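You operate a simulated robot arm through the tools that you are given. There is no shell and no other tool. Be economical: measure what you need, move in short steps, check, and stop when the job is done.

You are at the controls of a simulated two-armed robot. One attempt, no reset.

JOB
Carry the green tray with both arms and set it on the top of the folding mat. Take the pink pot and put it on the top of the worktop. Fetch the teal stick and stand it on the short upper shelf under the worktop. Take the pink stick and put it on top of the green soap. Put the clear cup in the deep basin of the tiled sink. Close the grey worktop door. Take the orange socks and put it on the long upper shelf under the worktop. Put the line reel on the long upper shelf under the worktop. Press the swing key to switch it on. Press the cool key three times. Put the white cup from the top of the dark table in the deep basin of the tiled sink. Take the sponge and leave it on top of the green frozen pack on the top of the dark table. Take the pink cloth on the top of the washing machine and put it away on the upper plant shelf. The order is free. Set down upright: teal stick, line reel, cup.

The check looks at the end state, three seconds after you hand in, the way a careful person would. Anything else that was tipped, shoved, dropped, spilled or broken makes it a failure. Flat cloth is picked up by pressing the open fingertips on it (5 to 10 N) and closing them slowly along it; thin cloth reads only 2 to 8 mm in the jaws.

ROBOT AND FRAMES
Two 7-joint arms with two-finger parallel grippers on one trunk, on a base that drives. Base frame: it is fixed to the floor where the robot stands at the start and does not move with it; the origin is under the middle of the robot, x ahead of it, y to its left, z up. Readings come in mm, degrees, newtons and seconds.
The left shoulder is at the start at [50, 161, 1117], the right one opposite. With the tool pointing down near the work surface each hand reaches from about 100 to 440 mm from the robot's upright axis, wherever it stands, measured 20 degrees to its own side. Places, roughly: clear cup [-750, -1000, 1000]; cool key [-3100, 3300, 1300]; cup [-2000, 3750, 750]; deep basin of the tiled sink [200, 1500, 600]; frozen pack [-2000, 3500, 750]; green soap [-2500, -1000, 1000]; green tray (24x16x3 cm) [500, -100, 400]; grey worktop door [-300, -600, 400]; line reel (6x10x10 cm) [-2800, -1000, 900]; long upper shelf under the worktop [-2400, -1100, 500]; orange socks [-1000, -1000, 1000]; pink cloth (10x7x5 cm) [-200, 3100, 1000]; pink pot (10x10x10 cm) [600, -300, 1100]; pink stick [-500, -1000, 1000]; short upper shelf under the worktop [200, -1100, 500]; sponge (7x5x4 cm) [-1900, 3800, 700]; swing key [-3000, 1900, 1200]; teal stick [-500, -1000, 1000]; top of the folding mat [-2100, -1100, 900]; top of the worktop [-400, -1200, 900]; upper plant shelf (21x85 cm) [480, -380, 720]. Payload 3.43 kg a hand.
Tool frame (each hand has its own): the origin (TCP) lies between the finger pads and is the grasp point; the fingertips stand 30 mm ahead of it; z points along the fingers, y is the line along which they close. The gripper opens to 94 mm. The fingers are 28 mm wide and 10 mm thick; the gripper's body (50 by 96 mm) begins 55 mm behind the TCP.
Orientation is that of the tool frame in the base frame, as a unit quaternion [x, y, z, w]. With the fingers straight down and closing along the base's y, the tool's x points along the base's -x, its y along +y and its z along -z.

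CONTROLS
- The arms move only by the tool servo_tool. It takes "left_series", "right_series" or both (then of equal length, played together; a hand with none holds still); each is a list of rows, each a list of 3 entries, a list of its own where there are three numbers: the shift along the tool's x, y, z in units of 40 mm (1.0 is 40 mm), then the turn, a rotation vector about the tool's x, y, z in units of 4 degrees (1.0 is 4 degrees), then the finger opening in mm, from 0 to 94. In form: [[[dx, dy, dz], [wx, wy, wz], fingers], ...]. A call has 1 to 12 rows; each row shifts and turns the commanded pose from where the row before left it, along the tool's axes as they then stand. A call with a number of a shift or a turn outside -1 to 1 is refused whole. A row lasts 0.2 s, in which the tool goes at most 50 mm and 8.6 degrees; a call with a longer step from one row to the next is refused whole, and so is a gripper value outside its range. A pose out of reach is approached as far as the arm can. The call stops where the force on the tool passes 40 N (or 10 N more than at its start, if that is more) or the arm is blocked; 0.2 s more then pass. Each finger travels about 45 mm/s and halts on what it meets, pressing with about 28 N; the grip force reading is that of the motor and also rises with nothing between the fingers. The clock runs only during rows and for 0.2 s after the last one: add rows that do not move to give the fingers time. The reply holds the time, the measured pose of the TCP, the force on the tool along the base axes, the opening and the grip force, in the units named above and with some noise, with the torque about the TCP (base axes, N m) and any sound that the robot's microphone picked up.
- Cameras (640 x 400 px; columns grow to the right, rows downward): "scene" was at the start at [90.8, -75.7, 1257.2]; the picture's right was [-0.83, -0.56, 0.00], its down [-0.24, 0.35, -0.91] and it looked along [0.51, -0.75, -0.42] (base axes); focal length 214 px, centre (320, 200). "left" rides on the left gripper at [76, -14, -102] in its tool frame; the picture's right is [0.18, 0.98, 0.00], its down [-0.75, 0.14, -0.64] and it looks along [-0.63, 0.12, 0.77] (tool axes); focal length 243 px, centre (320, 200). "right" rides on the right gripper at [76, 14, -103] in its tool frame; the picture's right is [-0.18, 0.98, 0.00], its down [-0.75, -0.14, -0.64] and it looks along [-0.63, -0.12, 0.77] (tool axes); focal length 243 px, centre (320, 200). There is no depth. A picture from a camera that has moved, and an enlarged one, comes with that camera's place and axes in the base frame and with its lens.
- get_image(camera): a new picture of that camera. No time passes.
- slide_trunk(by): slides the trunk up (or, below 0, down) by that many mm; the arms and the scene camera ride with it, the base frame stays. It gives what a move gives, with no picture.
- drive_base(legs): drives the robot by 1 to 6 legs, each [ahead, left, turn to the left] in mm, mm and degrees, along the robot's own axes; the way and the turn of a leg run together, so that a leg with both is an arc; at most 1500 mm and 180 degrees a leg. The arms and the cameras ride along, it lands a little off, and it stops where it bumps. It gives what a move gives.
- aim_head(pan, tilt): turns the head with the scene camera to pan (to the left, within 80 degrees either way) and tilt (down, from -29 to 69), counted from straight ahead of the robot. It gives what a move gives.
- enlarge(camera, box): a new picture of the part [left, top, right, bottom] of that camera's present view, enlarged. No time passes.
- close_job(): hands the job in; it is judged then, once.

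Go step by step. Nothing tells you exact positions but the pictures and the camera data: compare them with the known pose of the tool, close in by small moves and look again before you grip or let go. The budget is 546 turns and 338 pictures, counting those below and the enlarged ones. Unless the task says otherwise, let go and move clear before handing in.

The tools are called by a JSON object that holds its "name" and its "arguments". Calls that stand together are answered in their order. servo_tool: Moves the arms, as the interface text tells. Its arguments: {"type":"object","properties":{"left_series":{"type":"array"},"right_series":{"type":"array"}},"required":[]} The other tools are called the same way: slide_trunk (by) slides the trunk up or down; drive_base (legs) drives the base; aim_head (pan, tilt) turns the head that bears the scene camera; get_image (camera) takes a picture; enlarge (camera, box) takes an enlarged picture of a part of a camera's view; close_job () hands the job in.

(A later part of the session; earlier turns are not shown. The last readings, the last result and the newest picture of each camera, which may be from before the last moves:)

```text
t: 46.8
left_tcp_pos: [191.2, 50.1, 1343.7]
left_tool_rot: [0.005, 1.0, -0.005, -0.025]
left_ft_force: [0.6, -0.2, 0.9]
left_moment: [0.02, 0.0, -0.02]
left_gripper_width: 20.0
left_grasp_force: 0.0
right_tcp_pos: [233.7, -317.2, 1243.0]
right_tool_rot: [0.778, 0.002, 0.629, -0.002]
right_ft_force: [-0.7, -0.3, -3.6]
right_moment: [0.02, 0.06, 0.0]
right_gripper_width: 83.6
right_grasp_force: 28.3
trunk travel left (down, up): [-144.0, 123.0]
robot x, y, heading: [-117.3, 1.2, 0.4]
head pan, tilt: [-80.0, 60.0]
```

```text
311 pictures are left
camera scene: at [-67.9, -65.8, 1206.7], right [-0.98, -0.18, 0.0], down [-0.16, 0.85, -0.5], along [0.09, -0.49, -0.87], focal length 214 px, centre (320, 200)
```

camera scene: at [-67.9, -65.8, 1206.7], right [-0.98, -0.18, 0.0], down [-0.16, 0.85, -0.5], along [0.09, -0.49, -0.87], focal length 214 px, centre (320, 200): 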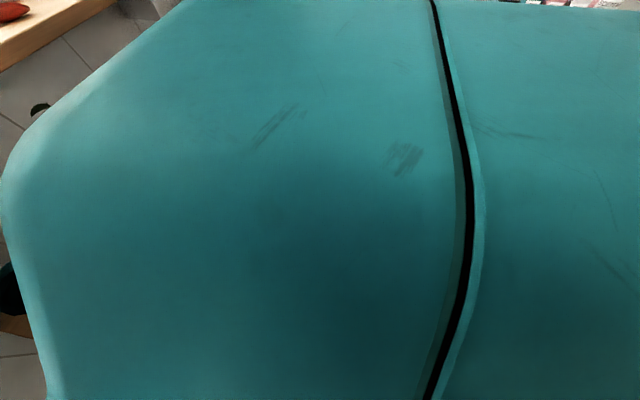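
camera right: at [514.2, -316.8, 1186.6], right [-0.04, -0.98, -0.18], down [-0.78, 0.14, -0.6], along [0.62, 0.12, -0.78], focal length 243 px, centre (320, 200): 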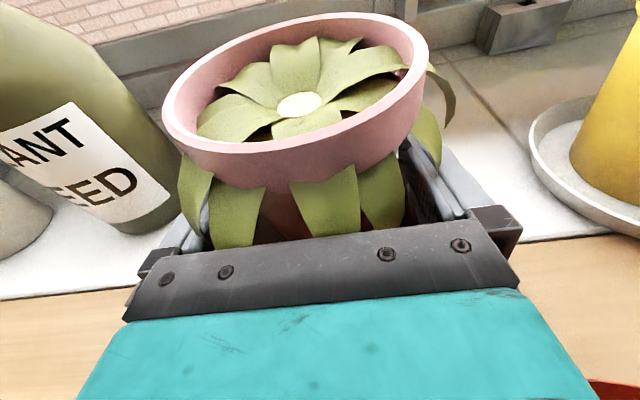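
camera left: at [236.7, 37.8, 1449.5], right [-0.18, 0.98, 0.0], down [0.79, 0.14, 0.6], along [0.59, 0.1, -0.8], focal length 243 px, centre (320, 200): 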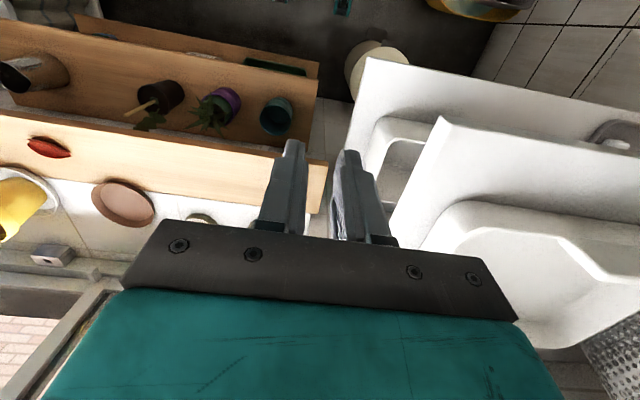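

{"name": "servo_tool", "arguments": {"left_series": [[[0, 0, 0.6], [0, -0.7, 0], 20], [[0, 0, 0.9], [0, 0, 0], 20], [[0, 0, 0.9], [0, 0, 0], 20], [[0, 0, 0.9], [0, 0, 0], 20], [[0, 0, 0.9], [0, 0, 0], 20], [[0, 0, 0.9], [0, 0, 0], 20], [[0, 0, 0], [0, 0, 0], 20]]}}

{"name": "aim_head", "arguments": {"pan": 70, "tilt": 20}}

{"name": "get_image", "arguments": {"camera": "scene"}}

```text
t: 48.4
left_tcp_pos: [190.9, 48.0, 1138.2]
left_tool_rot: [0.003, 1.0, -0.005, 0.0]
left_ft_force: [-0.3, -0.7, 0.2]
left_moment: [0.01, -0.02, -0.01]
left_gripper_width: 20.0
left_grasp_force: 0.2
right_tcp_pos: [232.9, -317.2, 1244.7]
right_tool_rot: [0.778, 0.002, 0.628, -0.002]
right_ft_force: [-1.5, 0.3, -4.3]
right_moment: [-0.03, 0.02, -0.02]
right_gripper_width: 83.3
right_grasp_force: 28.6
trunk travel left (down, up): [-144.0, 123.0]
robot x, y, heading: [-121.2, -1.9, 0.1]
head pan, tilt: [-80.0, 60.0]
```

```text
t: 50.7
left_tcp_pos: [191.9, 48.8, 1138.0]
left_tool_rot: [0.002, 1.0, -0.004, 0.0]
left_ft_force: [-0.3, -0.2, -1.3]
left_moment: [0.01, 0.0, 0.01]
left_gripper_width: 19.9
left_grasp_force: 0.1
right_tcp_pos: [234.2, -317.3, 1243.5]
right_tool_rot: [0.778, 0.003, 0.628, -0.003]
right_ft_force: [-0.7, -0.9, -3.7]
right_moment: [0.0, 0.05, 0.0]
right_gripper_width: 83.3
right_grasp_force: 27.5
trunk travel left (down, up): [-144.0, 123.0]
robot x, y, heading: [-121.6, -4.7, 0.2]
head pan, tilt: [70.0, 20.0]
```

```text
310 pictures are left
camera scene: at [-48.4, 87.5, 1264.9], right [0.94, -0.34, 0.0], down [-0.12, -0.32, -0.94], along [0.32, 0.88, -0.34], focal length 214 px, centre (320, 200)
```

scene: 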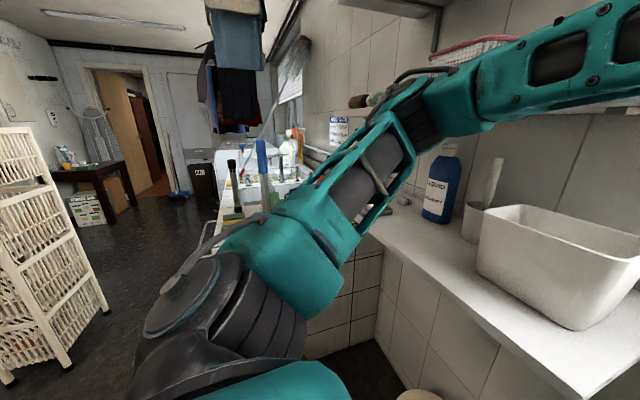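

The elbow is near the upper shelf, so I back off diagonally before turning.

{"name": "drive_base", "arguments": {"legs": [[-250, 150, 0]]}}

{"name": "aim_head", "arguments": {"pan": -75, "tilt": 30}}

{"name": "get_image", "arguments": {"camera": "scene"}}

```text
t: 52.7
left_tcp_pos: [-48.9, 197.7, 1138.6]
left_tool_rot: [0.005, 1.0, -0.005, 0.0]
left_ft_force: [-0.4, 0.6, -0.8]
left_moment: [0.0, 0.01, 0.0]
left_gripper_width: 19.9
left_grasp_force: 0.2
right_tcp_pos: [-8.5, -168.6, 1244.1]
right_tool_rot: [0.778, 0.001, 0.628, -0.001]
right_ft_force: [0.2, 0.9, -3.5]
right_moment: [-0.02, 0.09, -0.01]
right_gripper_width: 83.2
right_grasp_force: 27.9
trunk travel left (down, up): [-144.0, 123.0]
robot x, y, heading: [-358.0, 150.9, -0.0]
head pan, tilt: [70.0, 20.0]
```

```text
t: 55.0
left_tcp_pos: [-48.9, 198.6, 1138.4]
left_tool_rot: [0.004, 1.0, -0.005, -0.001]
left_ft_force: [-0.3, -0.2, -0.4]
left_moment: [0.01, 0.01, -0.02]
left_gripper_width: 19.7
left_grasp_force: 0.1
right_tcp_pos: [-8.0, -168.1, 1243.3]
right_tool_rot: [0.778, 0.001, 0.628, -0.001]
right_ft_force: [-0.8, -0.2, -3.9]
right_moment: [-0.01, 0.09, 0.03]
right_gripper_width: 83.0
right_grasp_force: 28.0
trunk travel left (down, up): [-144.0, 123.0]
robot x, y, heading: [-360.4, 145.5, 0.0]
head pan, tilt: [-75.0, 30.0]
```

```text
309 pictures are left
camera scene: at [-296.5, 63.2, 1248.8], right [-0.97, -0.26, 0.0], down [-0.13, 0.48, -0.87], along [0.23, -0.84, -0.5], focal length 214 px, centre (320, 200)
```

scene: 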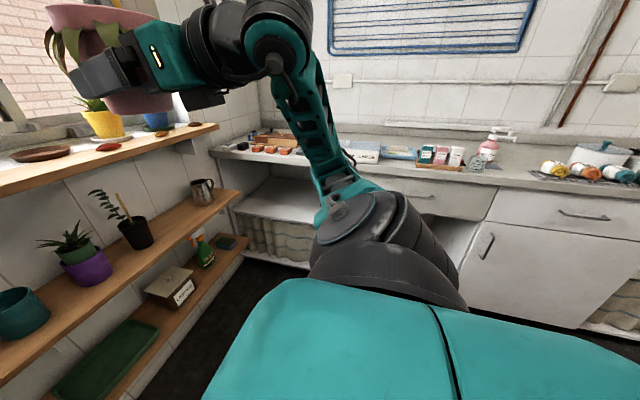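

{"name": "drive_base", "arguments": {"legs": [[0, 0, -90]]}}

{"name": "aim_head", "arguments": {"pan": 0, "tilt": 30}}

{"name": "get_image", "arguments": {"camera": "scene"}}

```text
t: 59.2
left_tcp_pos: [-311.8, -160.2, 1138.5]
left_tool_rot: [0.711, 0.704, -0.002, -0.004]
left_ft_force: [0.1, 0.2, 0.2]
left_moment: [0.01, 0.0, 0.0]
left_gripper_width: 20.0
left_grasp_force: 0.0
right_tcp_pos: [-678.6, -201.2, 1243.8]
right_tool_rot: [0.551, -0.55, 0.445, 0.443]
right_ft_force: [0.2, -0.5, -2.9]
right_moment: [0.06, 0.0, 0.02]
right_gripper_width: 82.9
right_grasp_force: 28.7
trunk travel left (down, up): [-144.0, 123.0]
robot x, y, heading: [-359.9, 150.9, -89.9]
head pan, tilt: [-75.0, 30.0]
```

```text
t: 60.7
left_tcp_pos: [-313.2, -160.0, 1138.4]
left_tool_rot: [0.711, 0.703, -0.004, -0.004]
left_ft_force: [0.1, 0.4, 0.7]
left_moment: [0.0, 0.02, 0.03]
left_gripper_width: 20.1
left_grasp_force: 0.1
right_tcp_pos: [-677.4, -202.2, 1244.2]
right_tool_rot: [0.551, -0.55, 0.445, 0.443]
right_ft_force: [-0.5, 0.2, -4.4]
right_moment: [0.07, 0.02, 0.02]
right_gripper_width: 82.8
right_grasp_force: 28.4
trunk travel left (down, up): [-144.0, 123.0]
robot x, y, heading: [-357.9, 150.1, -90.0]
head pan, tilt: [0.0, 30.0]
```

```text
308 pictures are left
camera scene: at [-360.5, 19.9, 1248.8], right [-1.0, 0.0, 0.0], down [0.0, 0.5, -0.87], along [0.0, -0.87, -0.5], focal length 214 px, centre (320, 200)
```

scene: 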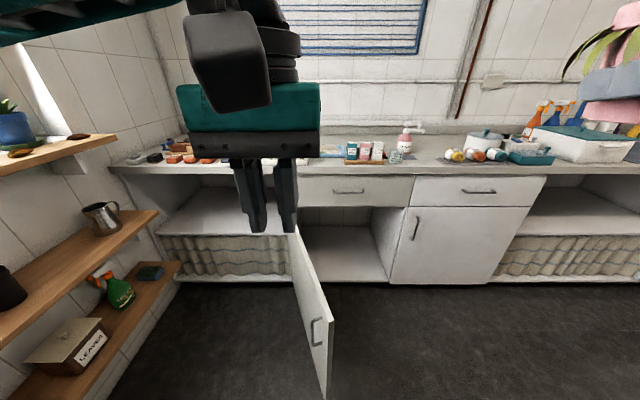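

The view shows the open door reaching out to about (-373,-318), top z≈690, hinge at about (-253,-880); worktop front edge at y≈-880. I close it first with the left hand: lower the hand on its outer side.

{"name": "servo_tool", "arguments": {"left_series": [[[0, 0, 1], [0, 0, 0], 0], [[0, 0, 1], [0, 0, 0], 0], [[0, 0, 1], [0, 0, 0], 0], [[0, 0, 1], [0, 0, 0], 0], [[0, 0, 1], [0, 0, 0], 0], [[0, 0, 1], [0, 0, 0], 0], [[0, 0, 1], [0, 0, 0], 0], [[0, 0, 1], [0, 0, 0], 0], [[0, 0, 1], [0, 0, 0], 0], [[0, 0, 1], [0, 0, 0], 0], [[0, 0, 1], [0, 0, 0], 0], [[0, 0, 1], [0, 0, 0], 0]]}}

{"name": "get_image", "arguments": {"camera": "scene"}}

{"name": "get_image", "arguments": {"camera": "left"}}

```text
t: 63.3
left_tcp_pos: [-319.1, -160.4, 657.7]
left_tool_rot: [0.71, 0.704, -0.004, -0.003]
left_ft_force: [-0.2, -0.4, 0.4]
left_moment: [0.0, 0.03, -0.01]
left_gripper_width: 0.0
left_grasp_force: 28.4
right_tcp_pos: [-677.8, -201.6, 1244.3]
right_tool_rot: [0.551, -0.549, 0.445, 0.444]
right_ft_force: [-0.7, -0.6, -3.4]
right_moment: [0.07, 0.02, 0.04]
right_gripper_width: 82.9
right_grasp_force: 28.1
trunk travel left (down, up): [-144.0, 123.0]
robot x, y, heading: [-358.8, 151.7, -89.8]
head pan, tilt: [0.0, 30.0]
```

```text
307 pictures are left
camera scene: at [-360.4, 19.9, 1248.9], right [-1.0, 0.0, 0.0], down [0.0, 0.5, -0.87], along [0.0, -0.87, -0.5], focal length 214 px, centre (320, 200)
```

scene: 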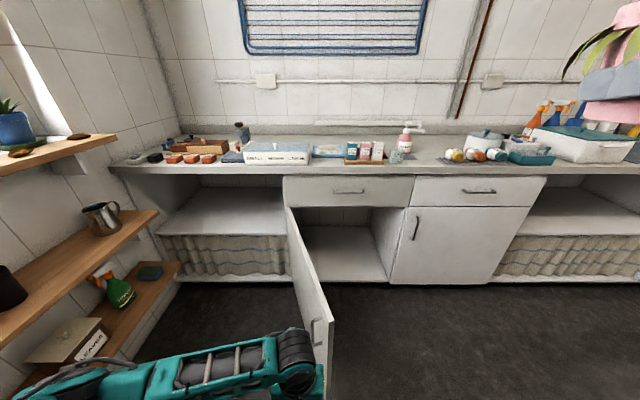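

```text
306 pictures are left
camera left: at [-332.0, -83.6, 759.7], right [0.98, 0.17, -0.01], down [0.14, -0.75, 0.64], along [0.1, -0.63, -0.77], focal length 243 px, centre (320, 200)
```

left: 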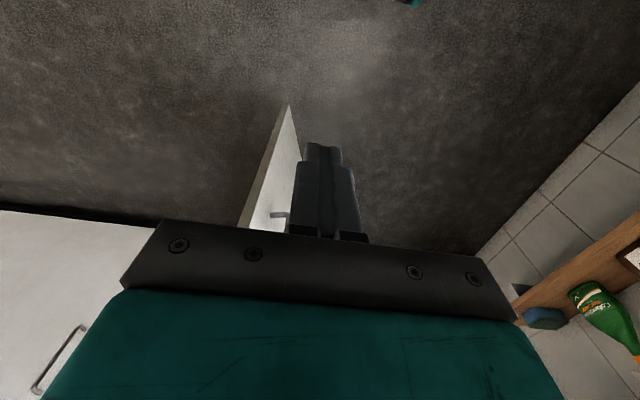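

{"name": "drive_base", "arguments": {"legs": [[100, 0, 0]]}}

{"name": "servo_tool", "arguments": {"left_series": [[[-0.85, 0, 0], [0, 0, 0], 0], [[-0.85, 0, 0], [0, 0, 0], 0], [[-0.85, 0, 0], [0, 0, 0], 0], [[0, 0, 0], [0, 0, 0], 0]]}}

{"name": "get_image", "arguments": {"camera": "scene"}}

{"name": "get_image", "arguments": {"camera": "left"}}

```text
t: 64.4
left_tcp_pos: [-319.5, -258.6, 658.6]
left_tool_rot: [0.711, 0.703, -0.003, -0.004]
left_ft_force: [0.3, -0.8, 0.0]
left_moment: [-0.01, 0.01, -0.02]
left_gripper_width: 0.0
left_grasp_force: 27.9
right_tcp_pos: [-678.5, -298.8, 1243.1]
right_tool_rot: [0.551, -0.55, 0.444, 0.443]
right_ft_force: [0.2, 0.2, -3.6]
right_moment: [0.06, -0.01, 0.02]
right_gripper_width: 82.6
right_grasp_force: 28.0
trunk travel left (down, up): [-144.0, 123.0]
robot x, y, heading: [-361.6, 51.4, -90.1]
head pan, tilt: [0.0, 30.0]
```

```text
t: 65.4
left_tcp_pos: [-321.4, -359.3, 657.4]
left_tool_rot: [0.712, 0.703, -0.003, -0.005]
left_ft_force: [0.2, 0.0, -0.4]
left_moment: [0.01, -0.02, -0.01]
left_gripper_width: 0.3
left_grasp_force: 28.2
right_tcp_pos: [-677.2, -299.8, 1244.1]
right_tool_rot: [-0.55, 0.551, -0.444, -0.444]
right_ft_force: [0.6, -0.3, -3.9]
right_moment: [0.07, -0.01, 0.01]
right_gripper_width: 82.8
right_grasp_force: 28.1
trunk travel left (down, up): [-144.0, 123.0]
robot x, y, heading: [-361.5, 49.1, -90.1]
head pan, tilt: [0.0, 30.0]
```

```text
305 pictures are left
camera scene: at [-360.4, -79.2, 1248.8], right [-1.0, 0.0, 0.0], down [0.0, 0.5, -0.87], along [0.0, -0.87, -0.5], focal length 214 px, centre (320, 200)
```

scene: 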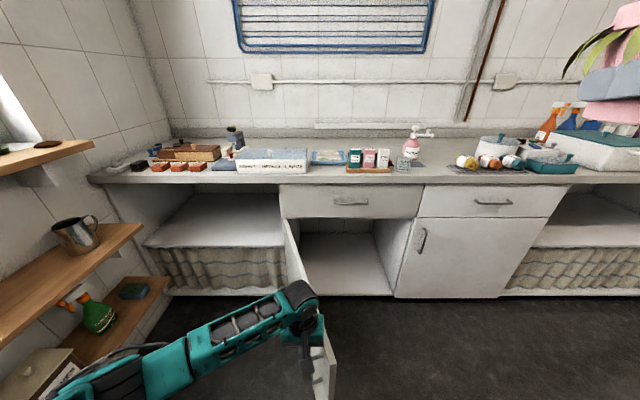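

```text
304 pictures are left
camera left: at [-334.1, -283.5, 759.9], right [0.99, 0.17, -0.01], down [0.14, -0.76, 0.64], along [0.1, -0.63, -0.77], focal length 243 px, centre (320, 200)
```

left: 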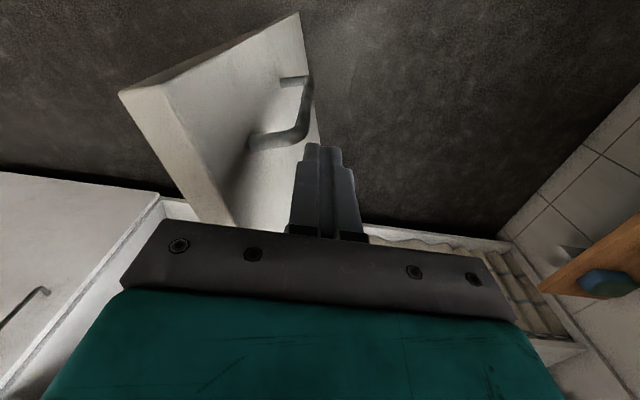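

The finger is beside the door face, above the handle. I push the door along its arc.

{"name": "servo_tool", "arguments": {"left_series": [[[-0.25, -0.95, 0], [0, 0, 0], 0], [[-0.28, -0.95, 0], [0, 0, 0], 0], [[-0.32, -0.93, 0], [0, 0, 0], 0], [[-0.38, -0.9, 0], [0, 0, 0], 0], [[0, 0, 0], [0, 0, 0], 0]]}}

{"name": "get_image", "arguments": {"camera": "scene"}}

```text
t: 66.6
left_tcp_pos: [-458.7, -410.1, 654.9]
left_tool_rot: [0.707, 0.707, 0.002, 0.001]
left_ft_force: [-0.4, -0.4, 0.0]
left_moment: [-0.03, 0.0, 0.0]
left_gripper_width: 0.2
left_grasp_force: 27.6
right_tcp_pos: [-678.7, -300.3, 1242.9]
right_tool_rot: [0.55, -0.55, 0.445, 0.444]
right_ft_force: [-0.2, -0.2, -3.6]
right_moment: [0.05, 0.0, 0.03]
right_gripper_width: 82.8
right_grasp_force: 28.2
trunk travel left (down, up): [-144.0, 123.0]
robot x, y, heading: [-357.1, 49.9, -89.9]
head pan, tilt: [0.0, 30.0]
```

```text
303 pictures are left
camera scene: at [-360.6, -79.1, 1248.8], right [-1.0, 0.0, 0.0], down [0.0, 0.5, -0.87], along [0.0, -0.87, -0.5], focal length 214 px, centre (320, 200)
```

scene: 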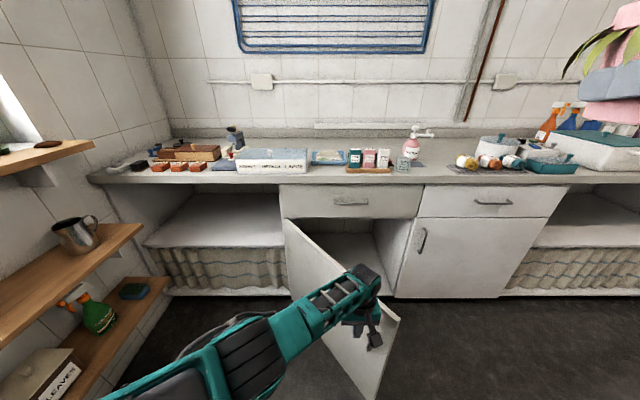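

The door swings freely. I continue the arc with the base.

{"name": "drive_base", "arguments": {"legs": [[107, -123, 0], [114, -73, 0]]}}

{"name": "get_image", "arguments": {"camera": "scene"}}

```text
t: 69.0
left_tcp_pos: [-651.2, -633.3, 656.6]
left_tool_rot: [0.707, 0.708, 0.001, 0.001]
left_ft_force: [-0.4, 0.5, -0.3]
left_moment: [0.0, -0.01, -0.03]
left_gripper_width: 0.0
left_grasp_force: 28.5
right_tcp_pos: [-871.5, -523.2, 1243.3]
right_tool_rot: [0.551, -0.55, 0.445, 0.443]
right_ft_force: [-0.4, -0.4, -4.1]
right_moment: [0.07, 0.0, 0.05]
right_gripper_width: 82.6
right_grasp_force: 28.1
trunk travel left (down, up): [-144.0, 123.0]
robot x, y, heading: [-551.8, -172.2, -89.9]
head pan, tilt: [0.0, 30.0]
```

```text
302 pictures are left
camera scene: at [-553.7, -302.3, 1248.7], right [-1.0, 0.0, 0.0], down [0.0, 0.5, -0.87], along [0.0, -0.87, -0.5], focal length 214 px, centre (320, 200)
```

scene: 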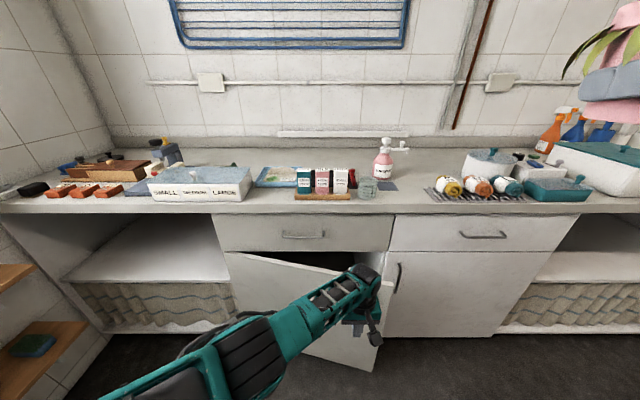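

{"name": "drive_base", "arguments": {"legs": [[140, -20, 0]]}}

{"name": "servo_tool", "arguments": {"left_series": [[[-0.6, 0, 0], [0, 0, 0], 0], [[-0.6, 0, 0], [0, 0, 0], 0], [[-0.6, 0, 0], [0, 0, 0], 0], [[-0.6, 0, 0], [0, 0, 0], 0], [[0, 0, 0], [0, 0, 0], 0]]}}

{"name": "get_image", "arguments": {"camera": "scene"}}

```text
t: 70.3
left_tcp_pos: [-671.5, -775.6, 655.4]
left_tool_rot: [0.707, 0.707, 0.002, 0.001]
left_ft_force: [0.5, -0.7, 0.1]
left_moment: [0.0, 0.0, -0.02]
left_gripper_width: 0.0
left_grasp_force: 28.2
right_tcp_pos: [-892.0, -663.9, 1241.8]
right_tool_rot: [0.551, -0.55, 0.444, 0.443]
right_ft_force: [-0.1, -0.5, -3.7]
right_moment: [0.07, -0.02, -0.01]
right_gripper_width: 82.6
right_grasp_force: 27.8
trunk travel left (down, up): [-144.0, 123.0]
robot x, y, heading: [-573.6, -312.8, -90.2]
head pan, tilt: [0.0, 30.0]
```

```text
t: 71.5
left_tcp_pos: [-662.5, -789.8, 664.5]
left_tool_rot: [0.707, 0.707, 0.001, 0.001]
left_ft_force: [0.5, 0.7, -0.5]
left_moment: [-0.01, 0.0, -0.03]
left_gripper_width: 0.0
left_grasp_force: 28.0
left hand out of reach, approached as far as the arm can: row 1, 2, 3, 4
right_tcp_pos: [-892.2, -664.2, 1243.8]
right_tool_rot: [0.551, -0.55, 0.445, 0.443]
right_ft_force: [0.5, 0.1, -4.0]
right_moment: [0.01, 0.05, 0.02]
right_gripper_width: 82.4
right_grasp_force: 28.1
trunk travel left (down, up): [-144.0, 123.0]
robot x, y, heading: [-572.7, -312.4, -90.1]
head pan, tilt: [0.0, 30.0]
```

```text
301 pictures are left
camera scene: at [-573.9, -443.7, 1248.8], right [-1.0, 0.0, 0.0], down [0.0, 0.5, -0.87], along [0.0, -0.87, -0.5], focal length 214 px, centre (320, 200)
```

scene: 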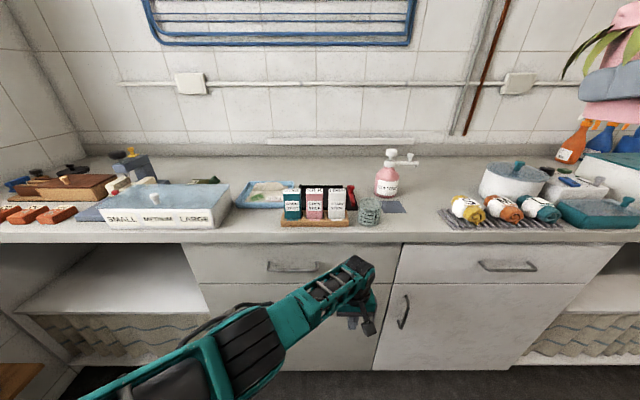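

{"name": "drive_base", "arguments": {"legs": [[45, 0, 0]]}}

{"name": "get_image", "arguments": {"camera": "left"}}

```text
t: 72.4
left_tcp_pos: [-661.0, -836.0, 664.4]
left_tool_rot: [0.706, 0.708, 0.002, 0.001]
left_ft_force: [-0.8, -0.8, 0.6]
left_moment: [0.01, -0.02, -0.01]
left_gripper_width: 0.0
left_grasp_force: 28.3
right_tcp_pos: [-892.2, -709.6, 1243.0]
right_tool_rot: [-0.551, 0.551, -0.443, -0.443]
right_ft_force: [0.5, -0.5, -4.7]
right_moment: [0.06, 0.02, 0.0]
right_gripper_width: 82.5
right_grasp_force: 27.8
trunk travel left (down, up): [-144.0, 123.0]
robot x, y, heading: [-571.3, -361.1, -90.2]
head pan, tilt: [0.0, 30.0]
```

```text
300 pictures are left
camera left: at [-677.5, -760.2, 765.6], right [0.98, 0.19, 0.0], down [0.14, -0.75, 0.64], along [0.12, -0.63, -0.77], focal length 243 px, centre (320, 200)
```

left: 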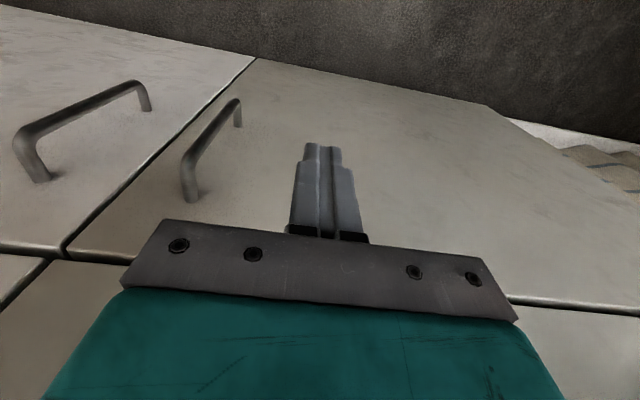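

The door looks flush; I press a little to be sure.

{"name": "drive_base", "arguments": {"legs": [[25, 0, 0]]}}

{"name": "drive_base", "arguments": {"legs": [[15, 0, 0]]}}

{"name": "get_image", "arguments": {"camera": "left"}}

```text
t: 73.3
left_tcp_pos: [-664.5, -849.3, 660.4]
left_tool_rot: [0.71, 0.705, 0.003, -0.002]
left_ft_force: [-0.5, -0.4, -0.7]
left_moment: [0.03, 0.0, -0.01]
left_gripper_width: 0.1
left_grasp_force: 28.3
right_tcp_pos: [-890.4, -728.6, 1241.5]
right_tool_rot: [0.553, -0.551, 0.443, 0.441]
right_ft_force: [0.0, 0.4, -4.3]
right_moment: [0.05, -0.02, -0.01]
right_gripper_width: 82.6
right_grasp_force: 28.2
trunk travel left (down, up): [-144.0, 123.0]
robot x, y, heading: [-570.1, -385.3, -89.8]
head pan, tilt: [0.0, 30.0]
stopped in leg 1: the robot was blocked; the commanded pose is now the measured one
```

```text
t: 74.1
left_tcp_pos: [-664.0, -849.4, 657.2]
left_tool_rot: [0.709, 0.705, 0.006, -0.004]
left_ft_force: [0.5, 0.3, 0.1]
left_moment: [0.02, 0.0, 0.0]
left_gripper_width: 0.0
left_grasp_force: 28.0
right_tcp_pos: [-889.1, -734.1, 1240.0]
right_tool_rot: [0.554, -0.551, 0.443, 0.439]
right_ft_force: [0.0, -0.3, -4.5]
right_moment: [0.05, 0.01, 0.0]
right_gripper_width: 82.2
right_grasp_force: 28.0
trunk travel left (down, up): [-144.0, 123.0]
robot x, y, heading: [-571.2, -382.9, -90.0]
head pan, tilt: [0.0, 30.0]
stopped in leg 1: the robot was blocked; the commanded pose is now the measured one
```

```text
299 pictures are left
camera left: at [-678.9, -774.9, 758.5], right [0.98, 0.18, 0.01], down [0.13, -0.76, 0.63], along [0.12, -0.62, -0.77], focal length 243 px, centre (320, 200)
```

left: 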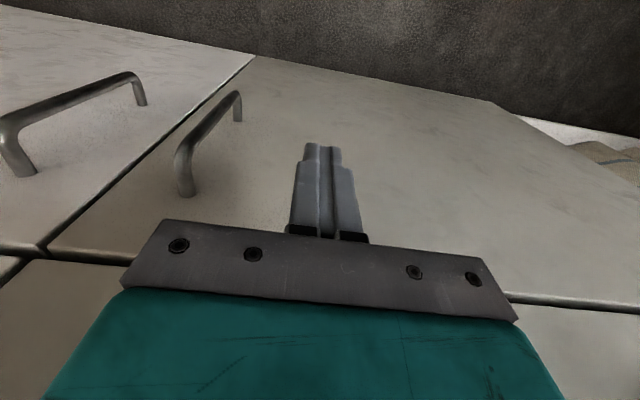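

The door is shut. I back off and raise the left hand again.

{"name": "drive_base", "arguments": {"legs": [[-120, 0, 0]]}}

{"name": "servo_tool", "arguments": {"left_series": [[[0.9, 0.3, 0], [0, 0, 0], 0], [[0.9, 0.3, -0.9], [0, 0, 0], 0], [[0.9, 0.3, -0.9], [0, 0, 0], 0], [[0, 0.2, -1], [0, 0, 0], 0], [[0, 0.2, -1], [0, 0, 0], 0], [[0, 0.2, -1], [0, 0, 0], 0], [[0, 0.2, -1], [0, 0, 0], 0], [[0, 0.2, -1], [0, 0, 0], 0], [[0, 0.2, -1], [0, 0, 0], 0], [[0, 0.2, -1], [0, 0, 0], 0], [[0, 0, -1], [0, 0, 0], 0], [[0, 0, -1], [0, 0, 0], 0]]}}

{"name": "get_image", "arguments": {"camera": "scene"}}

```text
t: 75.3
left_tcp_pos: [-663.4, -733.2, 656.3]
left_tool_rot: [0.708, 0.706, 0.005, -0.003]
left_ft_force: [1.3, -0.2, 0.3]
left_moment: [0.01, 0.0, -0.02]
left_gripper_width: 0.0
left_grasp_force: 28.1
right_tcp_pos: [-889.8, -617.2, 1241.0]
right_tool_rot: [0.554, -0.55, 0.444, 0.44]
right_ft_force: [-0.7, 0.1, -3.8]
right_moment: [0.05, 0.02, -0.01]
right_gripper_width: 82.5
right_grasp_force: 27.7
trunk travel left (down, up): [-144.0, 123.0]
robot x, y, heading: [-571.0, -264.5, -89.9]
head pan, tilt: [0.0, 30.0]
```

```text
refused: row 2 steps farther than a row can; nothing moved
```

```text
298 pictures are left
camera scene: at [-573.3, -395.5, 1248.9], right [-1.0, 0.0, 0.0], down [0.0, 0.5, -0.87], along [0.0, -0.87, -0.5], focal length 214 px, centre (320, 200)
```

scene: 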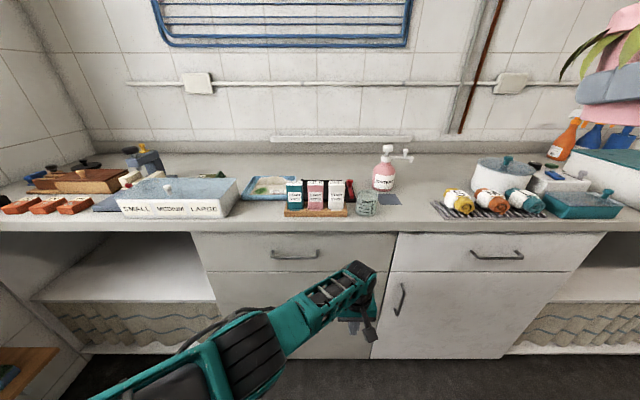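

{"name": "servo_tool", "arguments": {"left_series": [[[0.9, 0.3, 0], [0, 0, 0], 0], [[0.9, 0.3, -0.5], [0, 0, 0], 0], [[0.7, 0.3, -0.8], [0, 0, 0], 0], [[0, 0.2, -1], [0, 0, 0], 0], [[0, 0.2, -1], [0, 0, 0], 0], [[0, 0.2, -1], [0, 0, 0], 0], [[0, 0.2, -1], [0, 0, 0], 0], [[0, 0.2, -1], [0, 0, 0], 0], [[0, 0.2, -1], [0, 0, 0], 0], [[0, 0.2, -1], [0, 0, 0], 0], [[0, 0, -1], [0, 0, 0], 0], [[0, 0, -1], [0, 0, 0], 0]]}}

{"name": "enlarge", "arguments": {"camera": "scene", "box": [230, 130, 550, 250]}}

```text
t: 77.9
left_tcp_pos: [-575.1, -640.6, 1071.3]
left_tool_rot: [0.709, 0.705, 0.006, -0.004]
left_ft_force: [1.2, 0.6, -0.2]
left_moment: [0.01, -0.01, -0.02]
left_gripper_width: 0.1
left_grasp_force: 28.2
right_tcp_pos: [-889.9, -617.7, 1241.3]
right_tool_rot: [0.553, -0.551, 0.443, 0.441]
right_ft_force: [0.7, 0.5, -4.7]
right_moment: [0.08, 0.04, -0.01]
right_gripper_width: 82.4
right_grasp_force: 28.2
trunk travel left (down, up): [-144.0, 123.0]
robot x, y, heading: [-572.0, -263.1, -89.9]
head pan, tilt: [0.0, 30.0]
```

```text
2.00 times, centred on (390, 190) of scene
camera zoom: at [-573.4, -395.8, 1248.8], right [-1.0, 0.0, 0.0], down [0.0, 0.5, -0.87], along [0.0, -0.87, -0.5], focal length 429 px, centre (180, 220)
```

zoom: 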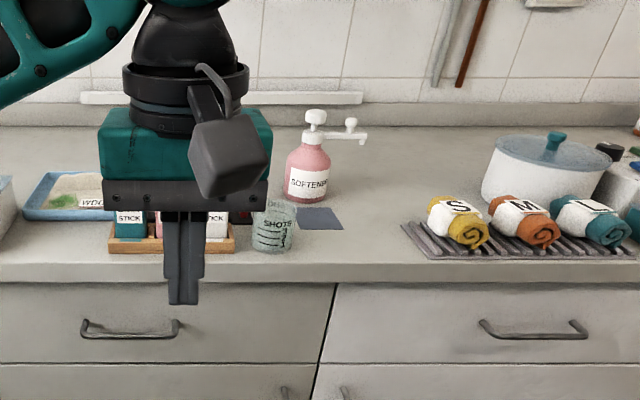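

The rack with teal/pink/white sticks, clear cup, softener and rolled socks are ahead. I look along the worktop to the right for a free spot for the pot.

{"name": "aim_head", "arguments": {"pan": -60, "tilt": 20}}

{"name": "get_image", "arguments": {"camera": "scene"}}

{"name": "aim_head", "arguments": {"pan": 45, "tilt": 30}}

{"name": "get_image", "arguments": {"camera": "scene"}}

```text
t: 79.2
left_tcp_pos: [-575.8, -640.2, 1069.7]
left_tool_rot: [0.709, 0.705, 0.005, -0.003]
left_ft_force: [-0.3, -0.3, -0.2]
left_moment: [0.0, -0.06, 0.0]
left_gripper_width: 0.0
left_grasp_force: 28.1
right_tcp_pos: [-890.8, -617.6, 1242.5]
right_tool_rot: [0.554, -0.55, 0.444, 0.44]
right_ft_force: [0.2, 0.2, -4.1]
right_moment: [0.06, 0.03, -0.01]
right_gripper_width: 82.1
right_grasp_force: 27.7
trunk travel left (down, up): [-144.0, 123.0]
robot x, y, heading: [-575.1, -264.5, -89.9]
head pan, tilt: [-60.0, 20.0]
```

```text
296 pictures are left
camera scene: at [-654.0, -352.3, 1264.8], right [-0.5, 0.87, 0.0], down [0.3, 0.17, -0.94], along [-0.81, -0.47, -0.34], focal length 214 px, centre (320, 200)
```

scene: 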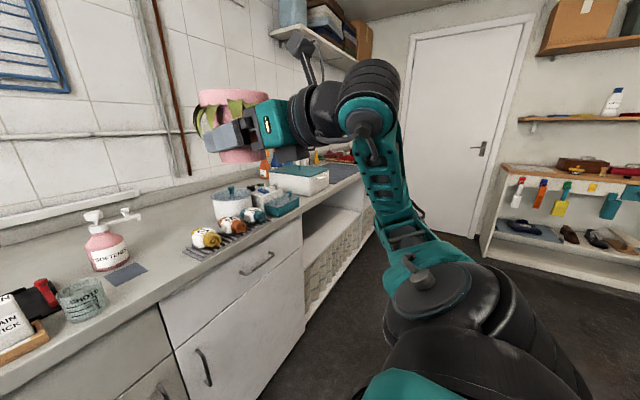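

```text
t: 81.0
left_tcp_pos: [-574.4, -641.2, 1069.6]
left_tool_rot: [0.709, 0.705, 0.005, -0.003]
left_ft_force: [0.7, 0.4, -0.1]
left_moment: [0.03, 0.04, 0.01]
left_gripper_width: 0.1
left_grasp_force: 28.2
right_tcp_pos: [-889.9, -618.0, 1241.5]
right_tool_rot: [0.553, -0.551, 0.443, 0.44]
right_ft_force: [0.7, -0.1, -3.9]
right_moment: [0.06, -0.01, 0.02]
right_gripper_width: 82.3
right_grasp_force: 27.8
trunk travel left (down, up): [-144.0, 123.0]
robot x, y, heading: [-571.5, -265.4, -89.9]
head pan, tilt: [45.0, 30.0]
```

```text
295 pictures are left
camera scene: at [-509.5, -369.5, 1248.8], right [-0.71, -0.71, 0.0], down [-0.35, 0.35, -0.87], along [0.61, -0.61, -0.5], focal length 214 px, centre (320, 200)
```

scene: 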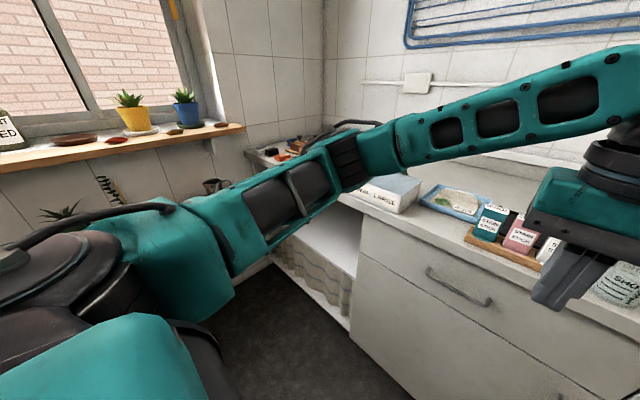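

I choose a free front spot on the worktop at about (-840,-905) between the clear cup and the socks mat. Drive ahead slightly and bring the pot over it.

{"name": "drive_base", "arguments": {"legs": [[60, 0, 0]]}}

{"name": "servo_tool", "arguments": {"right_series": [[[-0.47, -0.18, 0.92], [0, 0, 0], 50], [[-0.47, -0.18, 0.92], [0, 0, 0], 50], [[-0.47, -0.18, 0.92], [0, 0, 0], 50], [[-0.47, -0.18, 0.92], [0, 0, 0], 50], [[-0.47, -0.18, 0.92], [0, 0, 0], 50], [[-0.47, -0.18, 0.92], [0, 0, 0], 50], [[-0.47, -0.18, 0.92], [0, 0, 0], 50], [[0, 0, 0], [0, 0, 0], 50]]}}

{"name": "aim_head", "arguments": {"pan": -25, "tilt": 40}}

{"name": "get_image", "arguments": {"camera": "scene"}}

{"name": "get_image", "arguments": {"camera": "right"}}

```text
t: 82.0
left_tcp_pos: [-574.6, -700.2, 1070.1]
left_tool_rot: [0.709, 0.705, 0.006, -0.004]
left_ft_force: [-0.4, -0.5, 0.8]
left_moment: [0.05, -0.01, 0.01]
left_gripper_width: 0.2
left_grasp_force: 28.0
right_tcp_pos: [-889.9, -678.8, 1240.9]
right_tool_rot: [0.554, -0.55, 0.444, 0.44]
right_ft_force: [0.3, -0.2, -4.3]
right_moment: [0.05, 0.0, 0.0]
right_gripper_width: 82.4
right_grasp_force: 28.2
trunk travel left (down, up): [-144.0, 123.0]
robot x, y, heading: [-574.0, -324.3, -89.9]
head pan, tilt: [45.0, 30.0]
```

```text
t: 83.8
left_tcp_pos: [-573.5, -700.5, 1070.0]
left_tool_rot: [0.708, 0.706, 0.006, -0.003]
left_ft_force: [0.1, -0.1, 0.6]
left_moment: [0.02, -0.02, 0.01]
left_gripper_width: 0.2
left_grasp_force: 27.9
right_tcp_pos: [-842.9, -894.5, 1064.3]
right_tool_rot: [0.555, -0.551, 0.442, 0.438]
right_ft_force: [-0.2, -0.2, -4.9]
right_moment: [0.08, 0.01, -0.01]
right_gripper_width: 81.6
right_grasp_force: 27.6
right hand out of reach, approached as far as the arm can: row 1, 7
trunk travel left (down, up): [-144.0, 123.0]
robot x, y, heading: [-573.2, -328.1, -89.7]
head pan, tilt: [45.0, 30.0]
```

```text
t: 85.2
left_tcp_pos: [-573.4, -699.5, 1069.3]
left_tool_rot: [0.709, 0.706, 0.006, -0.003]
left_ft_force: [-0.5, 1.3, 0.7]
left_moment: [0.0, 0.01, 0.0]
left_gripper_width: 0.0
left_grasp_force: 28.3
right_tcp_pos: [-842.8, -894.9, 1064.7]
right_tool_rot: [0.556, -0.551, 0.443, 0.438]
right_ft_force: [0.9, 0.4, -3.4]
right_moment: [0.05, 0.02, 0.04]
right_gripper_width: 81.7
right_grasp_force: 27.8
trunk travel left (down, up): [-144.0, 123.0]
robot x, y, heading: [-572.3, -324.7, -89.9]
head pan, tilt: [-25.0, 40.0]
```

```text
294 pictures are left
camera scene: at [-609.2, -442.3, 1233.4], right [-0.91, 0.42, 0.0], down [0.27, 0.58, -0.77], along [-0.32, -0.69, -0.64], focal length 214 px, centre (320, 200)
```

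scene: 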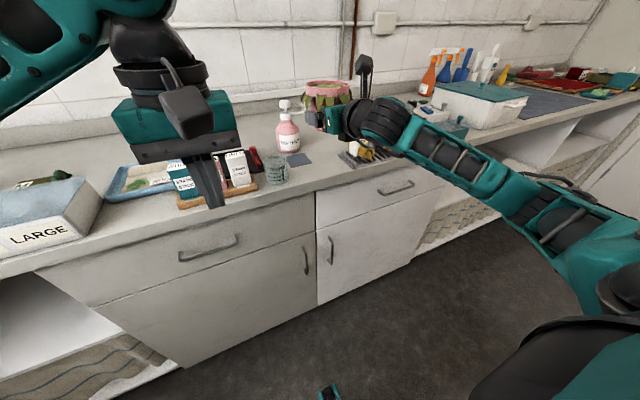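

```text
293 pictures are left
camera right: at [-858.9, -811.2, 1161.9], right [-0.98, 0.03, -0.18], down [0.14, 0.8, -0.59], along [0.12, -0.6, -0.79], focal length 243 px, centre (320, 200)
```

right: 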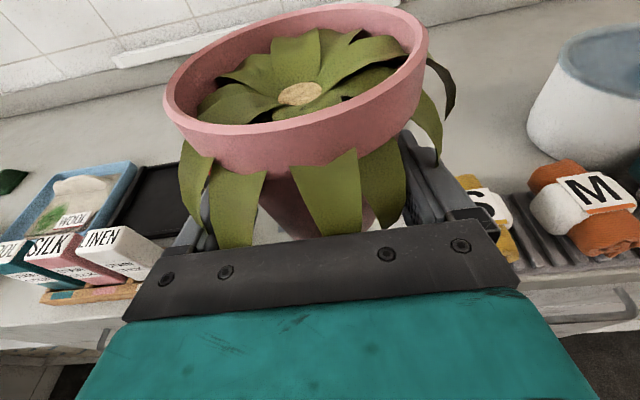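

Pot hovers at (-843,-895). Lower it toward the worktop (z≈907 expected).

{"name": "servo_tool", "arguments": {"right_series": [[[-0.61, 0, 0.13], [0, 0, 0], 50], [[-0.61, 0, 0.13], [0, 0, 0], 50], [[-0.61, 0, 0.13], [0, 0, 0], 50], [[-0.61, 0, 0.13], [0, 0, 0], 50], [[0, 0, 0], [0, 0, 0], 50]]}}

{"name": "get_image", "arguments": {"camera": "scene"}}

```text
t: 86.4
left_tcp_pos: [-573.8, -700.7, 1070.3]
left_tool_rot: [0.709, 0.705, 0.006, -0.003]
left_ft_force: [0.3, -1.1, -0.1]
left_moment: [0.0, 0.02, 0.01]
left_gripper_width: 0.1
left_grasp_force: 28.5
right_tcp_pos: [-842.8, -895.4, 1063.5]
right_tool_rot: [0.555, -0.552, 0.441, 0.438]
right_ft_force: [-0.2, 0.5, -3.6]
right_moment: [0.09, 0.03, 0.01]
right_gripper_width: 81.7
right_grasp_force: 28.6
right hand out of reach, approached as far as the arm can: row 1, 2, 3, 4
trunk travel left (down, up): [-144.0, 123.0]
robot x, y, heading: [-570.4, -326.7, -90.0]
head pan, tilt: [-25.0, 40.0]
```

```text
292 pictures are left
camera scene: at [-609.2, -442.3, 1233.4], right [-0.91, 0.42, 0.0], down [0.27, 0.58, -0.77], along [-0.32, -0.69, -0.64], focal length 214 px, centre (320, 200)
```

scene: 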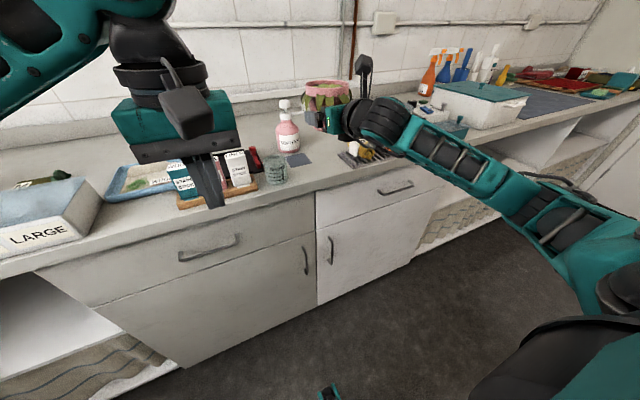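

Reach limits the wrist here; the trunk can slide down instead. I raise the left hand first, then slide down in steps.

{"name": "servo_tool", "arguments": {"left_series": [[[0, 0, -1], [0, 0, 0], 0], [[0, 0, -1], [0, 0, 0], 0], [[0, 0, -1], [0, 0, 0], 0]]}}

{"name": "slide_trunk", "arguments": {"by": -100}}

{"name": "get_image", "arguments": {"camera": "scene"}}

{"name": "get_image", "arguments": {"camera": "right"}}

```text
t: 87.2
left_tcp_pos: [-574.1, -701.9, 1189.8]
left_tool_rot: [0.709, 0.705, 0.006, -0.004]
left_ft_force: [-1.0, -0.2, 0.6]
left_moment: [0.01, 0.01, 0.0]
left_gripper_width: 0.0
left_grasp_force: 27.9
right_tcp_pos: [-843.8, -894.2, 1064.4]
right_tool_rot: [0.555, -0.551, 0.442, 0.438]
right_ft_force: [0.0, -0.7, -3.4]
right_moment: [0.06, 0.02, -0.01]
right_gripper_width: 82.0
right_grasp_force: 28.3
trunk travel left (down, up): [-144.0, 123.0]
robot x, y, heading: [-573.4, -325.8, -89.8]
head pan, tilt: [-25.0, 40.0]
```

```text
t: 88.6
left_tcp_pos: [-573.2, -702.5, 1089.0]
left_tool_rot: [0.709, 0.705, 0.005, -0.003]
left_ft_force: [0.4, 0.9, 0.8]
left_moment: [-0.01, -0.03, -0.01]
left_gripper_width: 0.2
left_grasp_force: 27.9
right_tcp_pos: [-842.8, -892.8, 964.0]
right_tool_rot: [0.555, -0.551, 0.443, 0.439]
right_ft_force: [0.4, 1.6, -4.1]
right_moment: [0.07, -0.01, 0.0]
right_gripper_width: 81.8
right_grasp_force: 27.8
trunk travel left (down, up): [-44.0, 223.0]
robot x, y, heading: [-569.4, -326.1, -89.8]
head pan, tilt: [-25.0, 40.0]
```

```text
291 pictures are left
camera scene: at [-609.2, -442.1, 1133.5], right [-0.91, 0.42, 0.0], down [0.27, 0.58, -0.77], along [-0.32, -0.69, -0.64], focal length 214 px, centre (320, 200)
```

scene: 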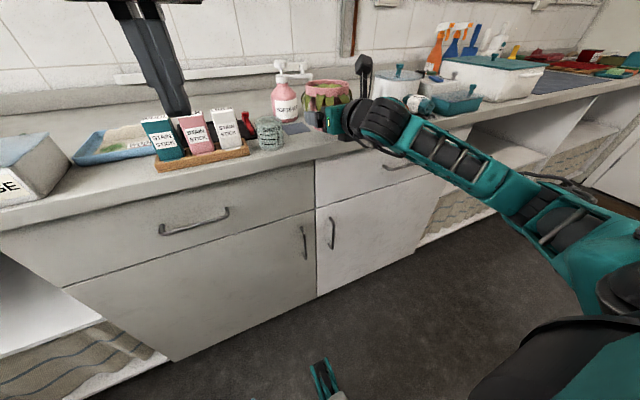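

```text
290 pictures are left
camera right: at [-858.9, -811.1, 1062.1], right [-0.98, 0.03, -0.18], down [0.14, 0.8, -0.59], along [0.12, -0.6, -0.79], focal length 243 px, centre (320, 200)
```

right: 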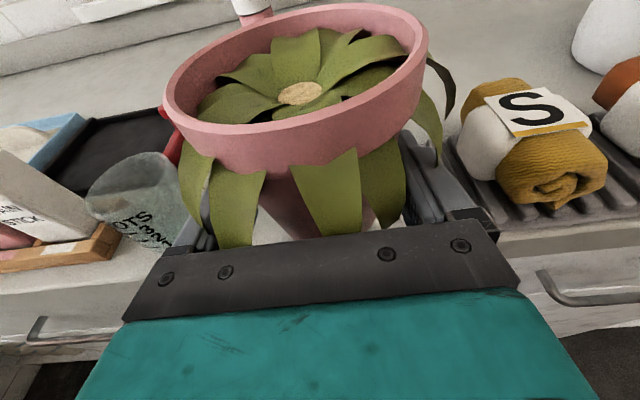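

I check the pot's position relative to the worktop edge.

{"name": "enlarge", "arguments": {"camera": "scene", "box": [220, 50, 420, 175]}}

```text
3.20 times, centred on (320, 112) of scene
camera zoom: at [-609.2, -442.1, 1133.5], right [-0.91, 0.42, 0.0], down [0.27, 0.58, -0.77], along [-0.32, -0.69, -0.64], focal length 686 px, centre (320, 480)
```

zoom: 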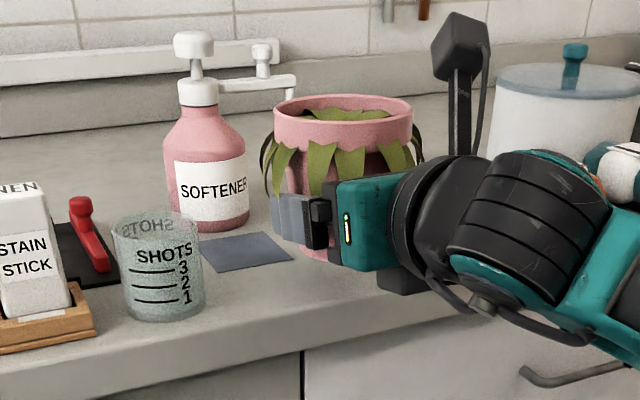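

The pot clears the edge (y≈-834). I go 25 mm deeper, then lower.

{"name": "drive_base", "arguments": {"legs": [[25, 0, 0]]}}

{"name": "slide_trunk", "arguments": {"by": -18}}

{"name": "enlarge", "arguments": {"camera": "scene", "box": [220, 50, 420, 175]}}

```text
t: 89.4
left_tcp_pos: [-573.9, -726.6, 1087.6]
left_tool_rot: [0.709, 0.705, 0.006, -0.004]
left_ft_force: [-0.1, 0.1, 0.3]
left_moment: [0.03, -0.01, 0.0]
left_gripper_width: 0.1
left_grasp_force: 28.0
right_tcp_pos: [-843.1, -919.5, 964.1]
right_tool_rot: [0.555, -0.551, 0.442, 0.438]
right_ft_force: [-1.1, 0.2, -3.7]
right_moment: [0.05, 0.02, 0.01]
right_gripper_width: 81.8
right_grasp_force: 28.3
trunk travel left (down, up): [-44.0, 223.0]
robot x, y, heading: [-571.7, -347.5, -89.9]
head pan, tilt: [-25.0, 40.0]
```

```text
t: 90.0
left_tcp_pos: [-574.7, -725.0, 1071.2]
left_tool_rot: [0.709, 0.705, 0.006, -0.003]
left_ft_force: [0.0, 0.5, 0.2]
left_moment: [0.01, 0.0, -0.04]
left_gripper_width: 0.1
left_grasp_force: 27.9
right_tcp_pos: [-842.4, -919.6, 946.5]
right_tool_rot: [0.556, -0.551, 0.442, 0.438]
right_ft_force: [0.4, 0.3, -4.0]
right_moment: [0.03, 0.03, 0.01]
right_gripper_width: 81.5
right_grasp_force: 28.3
trunk travel left (down, up): [-26.0, 241.0]
robot x, y, heading: [-571.0, -349.5, -89.7]
head pan, tilt: [-25.0, 40.0]
```

```text
3.20 times, centred on (320, 112) of scene
camera zoom: at [-609.1, -466.8, 1115.4], right [-0.91, 0.42, 0.0], down [0.27, 0.58, -0.77], along [-0.32, -0.69, -0.64], focal length 686 px, centre (320, 480)
```

zoom: 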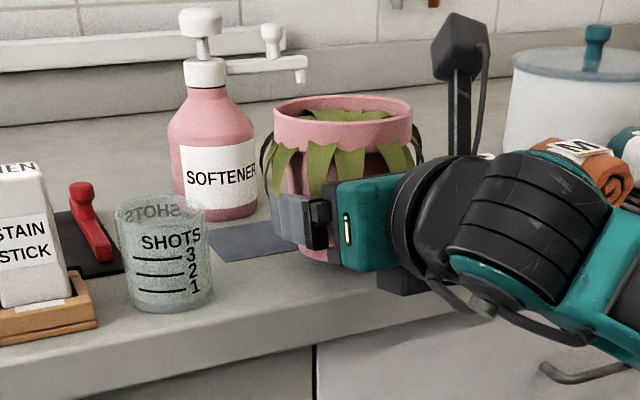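

{"name": "slide_trunk", "arguments": {"by": -6}}

{"name": "slide_trunk", "arguments": {"by": -4}}

{"name": "slide_trunk", "arguments": {"by": -3}}

```text
t: 90.6
left_tcp_pos: [-574.5, -725.8, 1064.5]
left_tool_rot: [0.709, 0.705, 0.006, -0.002]
left_ft_force: [0.0, 0.7, 0.1]
left_moment: [-0.01, -0.02, 0.0]
left_gripper_width: 0.1
left_grasp_force: 27.8
right_tcp_pos: [-842.8, -918.8, 940.8]
right_tool_rot: [0.555, -0.551, 0.443, 0.438]
right_ft_force: [1.0, -0.2, -3.5]
right_moment: [0.06, -0.02, 0.0]
right_gripper_width: 81.8
right_grasp_force: 28.3
trunk travel left (down, up): [-20.0, 247.0]
robot x, y, heading: [-571.3, -351.4, -89.9]
head pan, tilt: [-25.0, 40.0]
```

```text
t: 91.1
left_tcp_pos: [-573.4, -725.4, 1060.9]
left_tool_rot: [0.709, 0.705, 0.006, -0.002]
left_ft_force: [0.1, 0.2, -0.4]
left_moment: [-0.01, -0.04, -0.01]
left_gripper_width: 0.0
left_grasp_force: 27.4
right_tcp_pos: [-841.3, -918.7, 937.3]
right_tool_rot: [0.555, -0.552, 0.442, 0.439]
right_ft_force: [-0.2, -0.2, -4.2]
right_moment: [0.07, 0.0, 0.0]
right_gripper_width: 82.0
right_grasp_force: 28.5
trunk travel left (down, up): [-16.0, 251.0]
robot x, y, heading: [-570.9, -348.8, -89.8]
head pan, tilt: [-25.0, 40.0]
```

```text
t: 91.6
left_tcp_pos: [-574.4, -725.4, 1058.3]
left_tool_rot: [0.709, 0.705, 0.005, -0.004]
left_ft_force: [-0.2, -0.1, -0.3]
left_moment: [0.0, 0.01, -0.03]
left_gripper_width: 0.1
left_grasp_force: 28.0
right_tcp_pos: [-842.1, -919.3, 934.6]
right_tool_rot: [0.554, -0.551, 0.443, 0.44]
right_ft_force: [0.1, 0.3, 0.3]
right_moment: [-0.16, 0.0, -0.04]
right_gripper_width: 81.9
right_grasp_force: 28.0
trunk travel left (down, up): [-13.0, 254.0]
robot x, y, heading: [-575.1, -350.5, -90.1]
head pan, tilt: [-25.0, 40.0]
```

Contact made. Open and back straight off.

{"name": "servo_tool", "arguments": {"right_series": [[[0, 0, 0], [0, 0, 0], 86], [[0, 0, 0], [0, 0, 0], 90], [[0, 0, 0], [0, 0, 0], 94], [[0, 0, 0], [0, 0, 0], 94]]}}

{"name": "drive_base", "arguments": {"legs": [[-60, 0, 0]]}}

{"name": "get_image", "arguments": {"camera": "scene"}}

```text
t: 92.6
left_tcp_pos: [-575.6, -726.2, 1058.1]
left_tool_rot: [0.708, 0.706, 0.006, -0.003]
left_ft_force: [0.1, -0.5, -0.7]
left_moment: [0.01, -0.01, 0.0]
left_gripper_width: 0.1
left_grasp_force: 28.0
right_tcp_pos: [-843.2, -919.4, 932.7]
right_tool_rot: [0.555, -0.552, 0.442, 0.438]
right_ft_force: [-0.1, 0.4, -0.5]
right_moment: [-0.05, -0.01, 0.04]
right_gripper_width: 94.0
right_grasp_force: 0.1
trunk travel left (down, up): [-13.0, 254.0]
robot x, y, heading: [-569.7, -346.9, -90.0]
head pan, tilt: [-25.0, 40.0]
```

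```text
t: 93.6
left_tcp_pos: [-574.0, -666.1, 1058.9]
left_tool_rot: [0.709, 0.705, 0.006, -0.003]
left_ft_force: [-0.1, -0.4, -0.5]
left_moment: [-0.01, 0.0, -0.04]
left_gripper_width: 0.1
left_grasp_force: 27.8
right_tcp_pos: [-843.3, -858.8, 934.2]
right_tool_rot: [0.555, -0.552, 0.442, 0.439]
right_ft_force: [-0.1, 0.1, -0.3]
right_moment: [-0.01, 0.02, -0.02]
right_gripper_width: 94.1
right_grasp_force: 0.0
trunk travel left (down, up): [-13.0, 254.0]
robot x, y, heading: [-576.7, -289.1, -90.0]
head pan, tilt: [-25.0, 40.0]
```

```text
287 pictures are left
camera scene: at [-609.1, -406.8, 1102.6], right [-0.91, 0.42, 0.0], down [0.27, 0.58, -0.77], along [-0.32, -0.69, -0.64], focal length 214 px, centre (320, 200)
```

scene: 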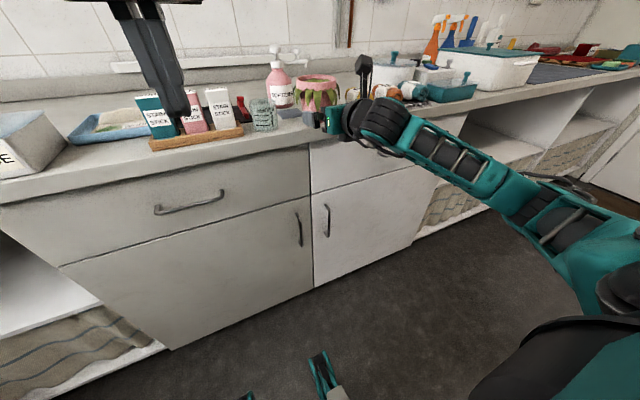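

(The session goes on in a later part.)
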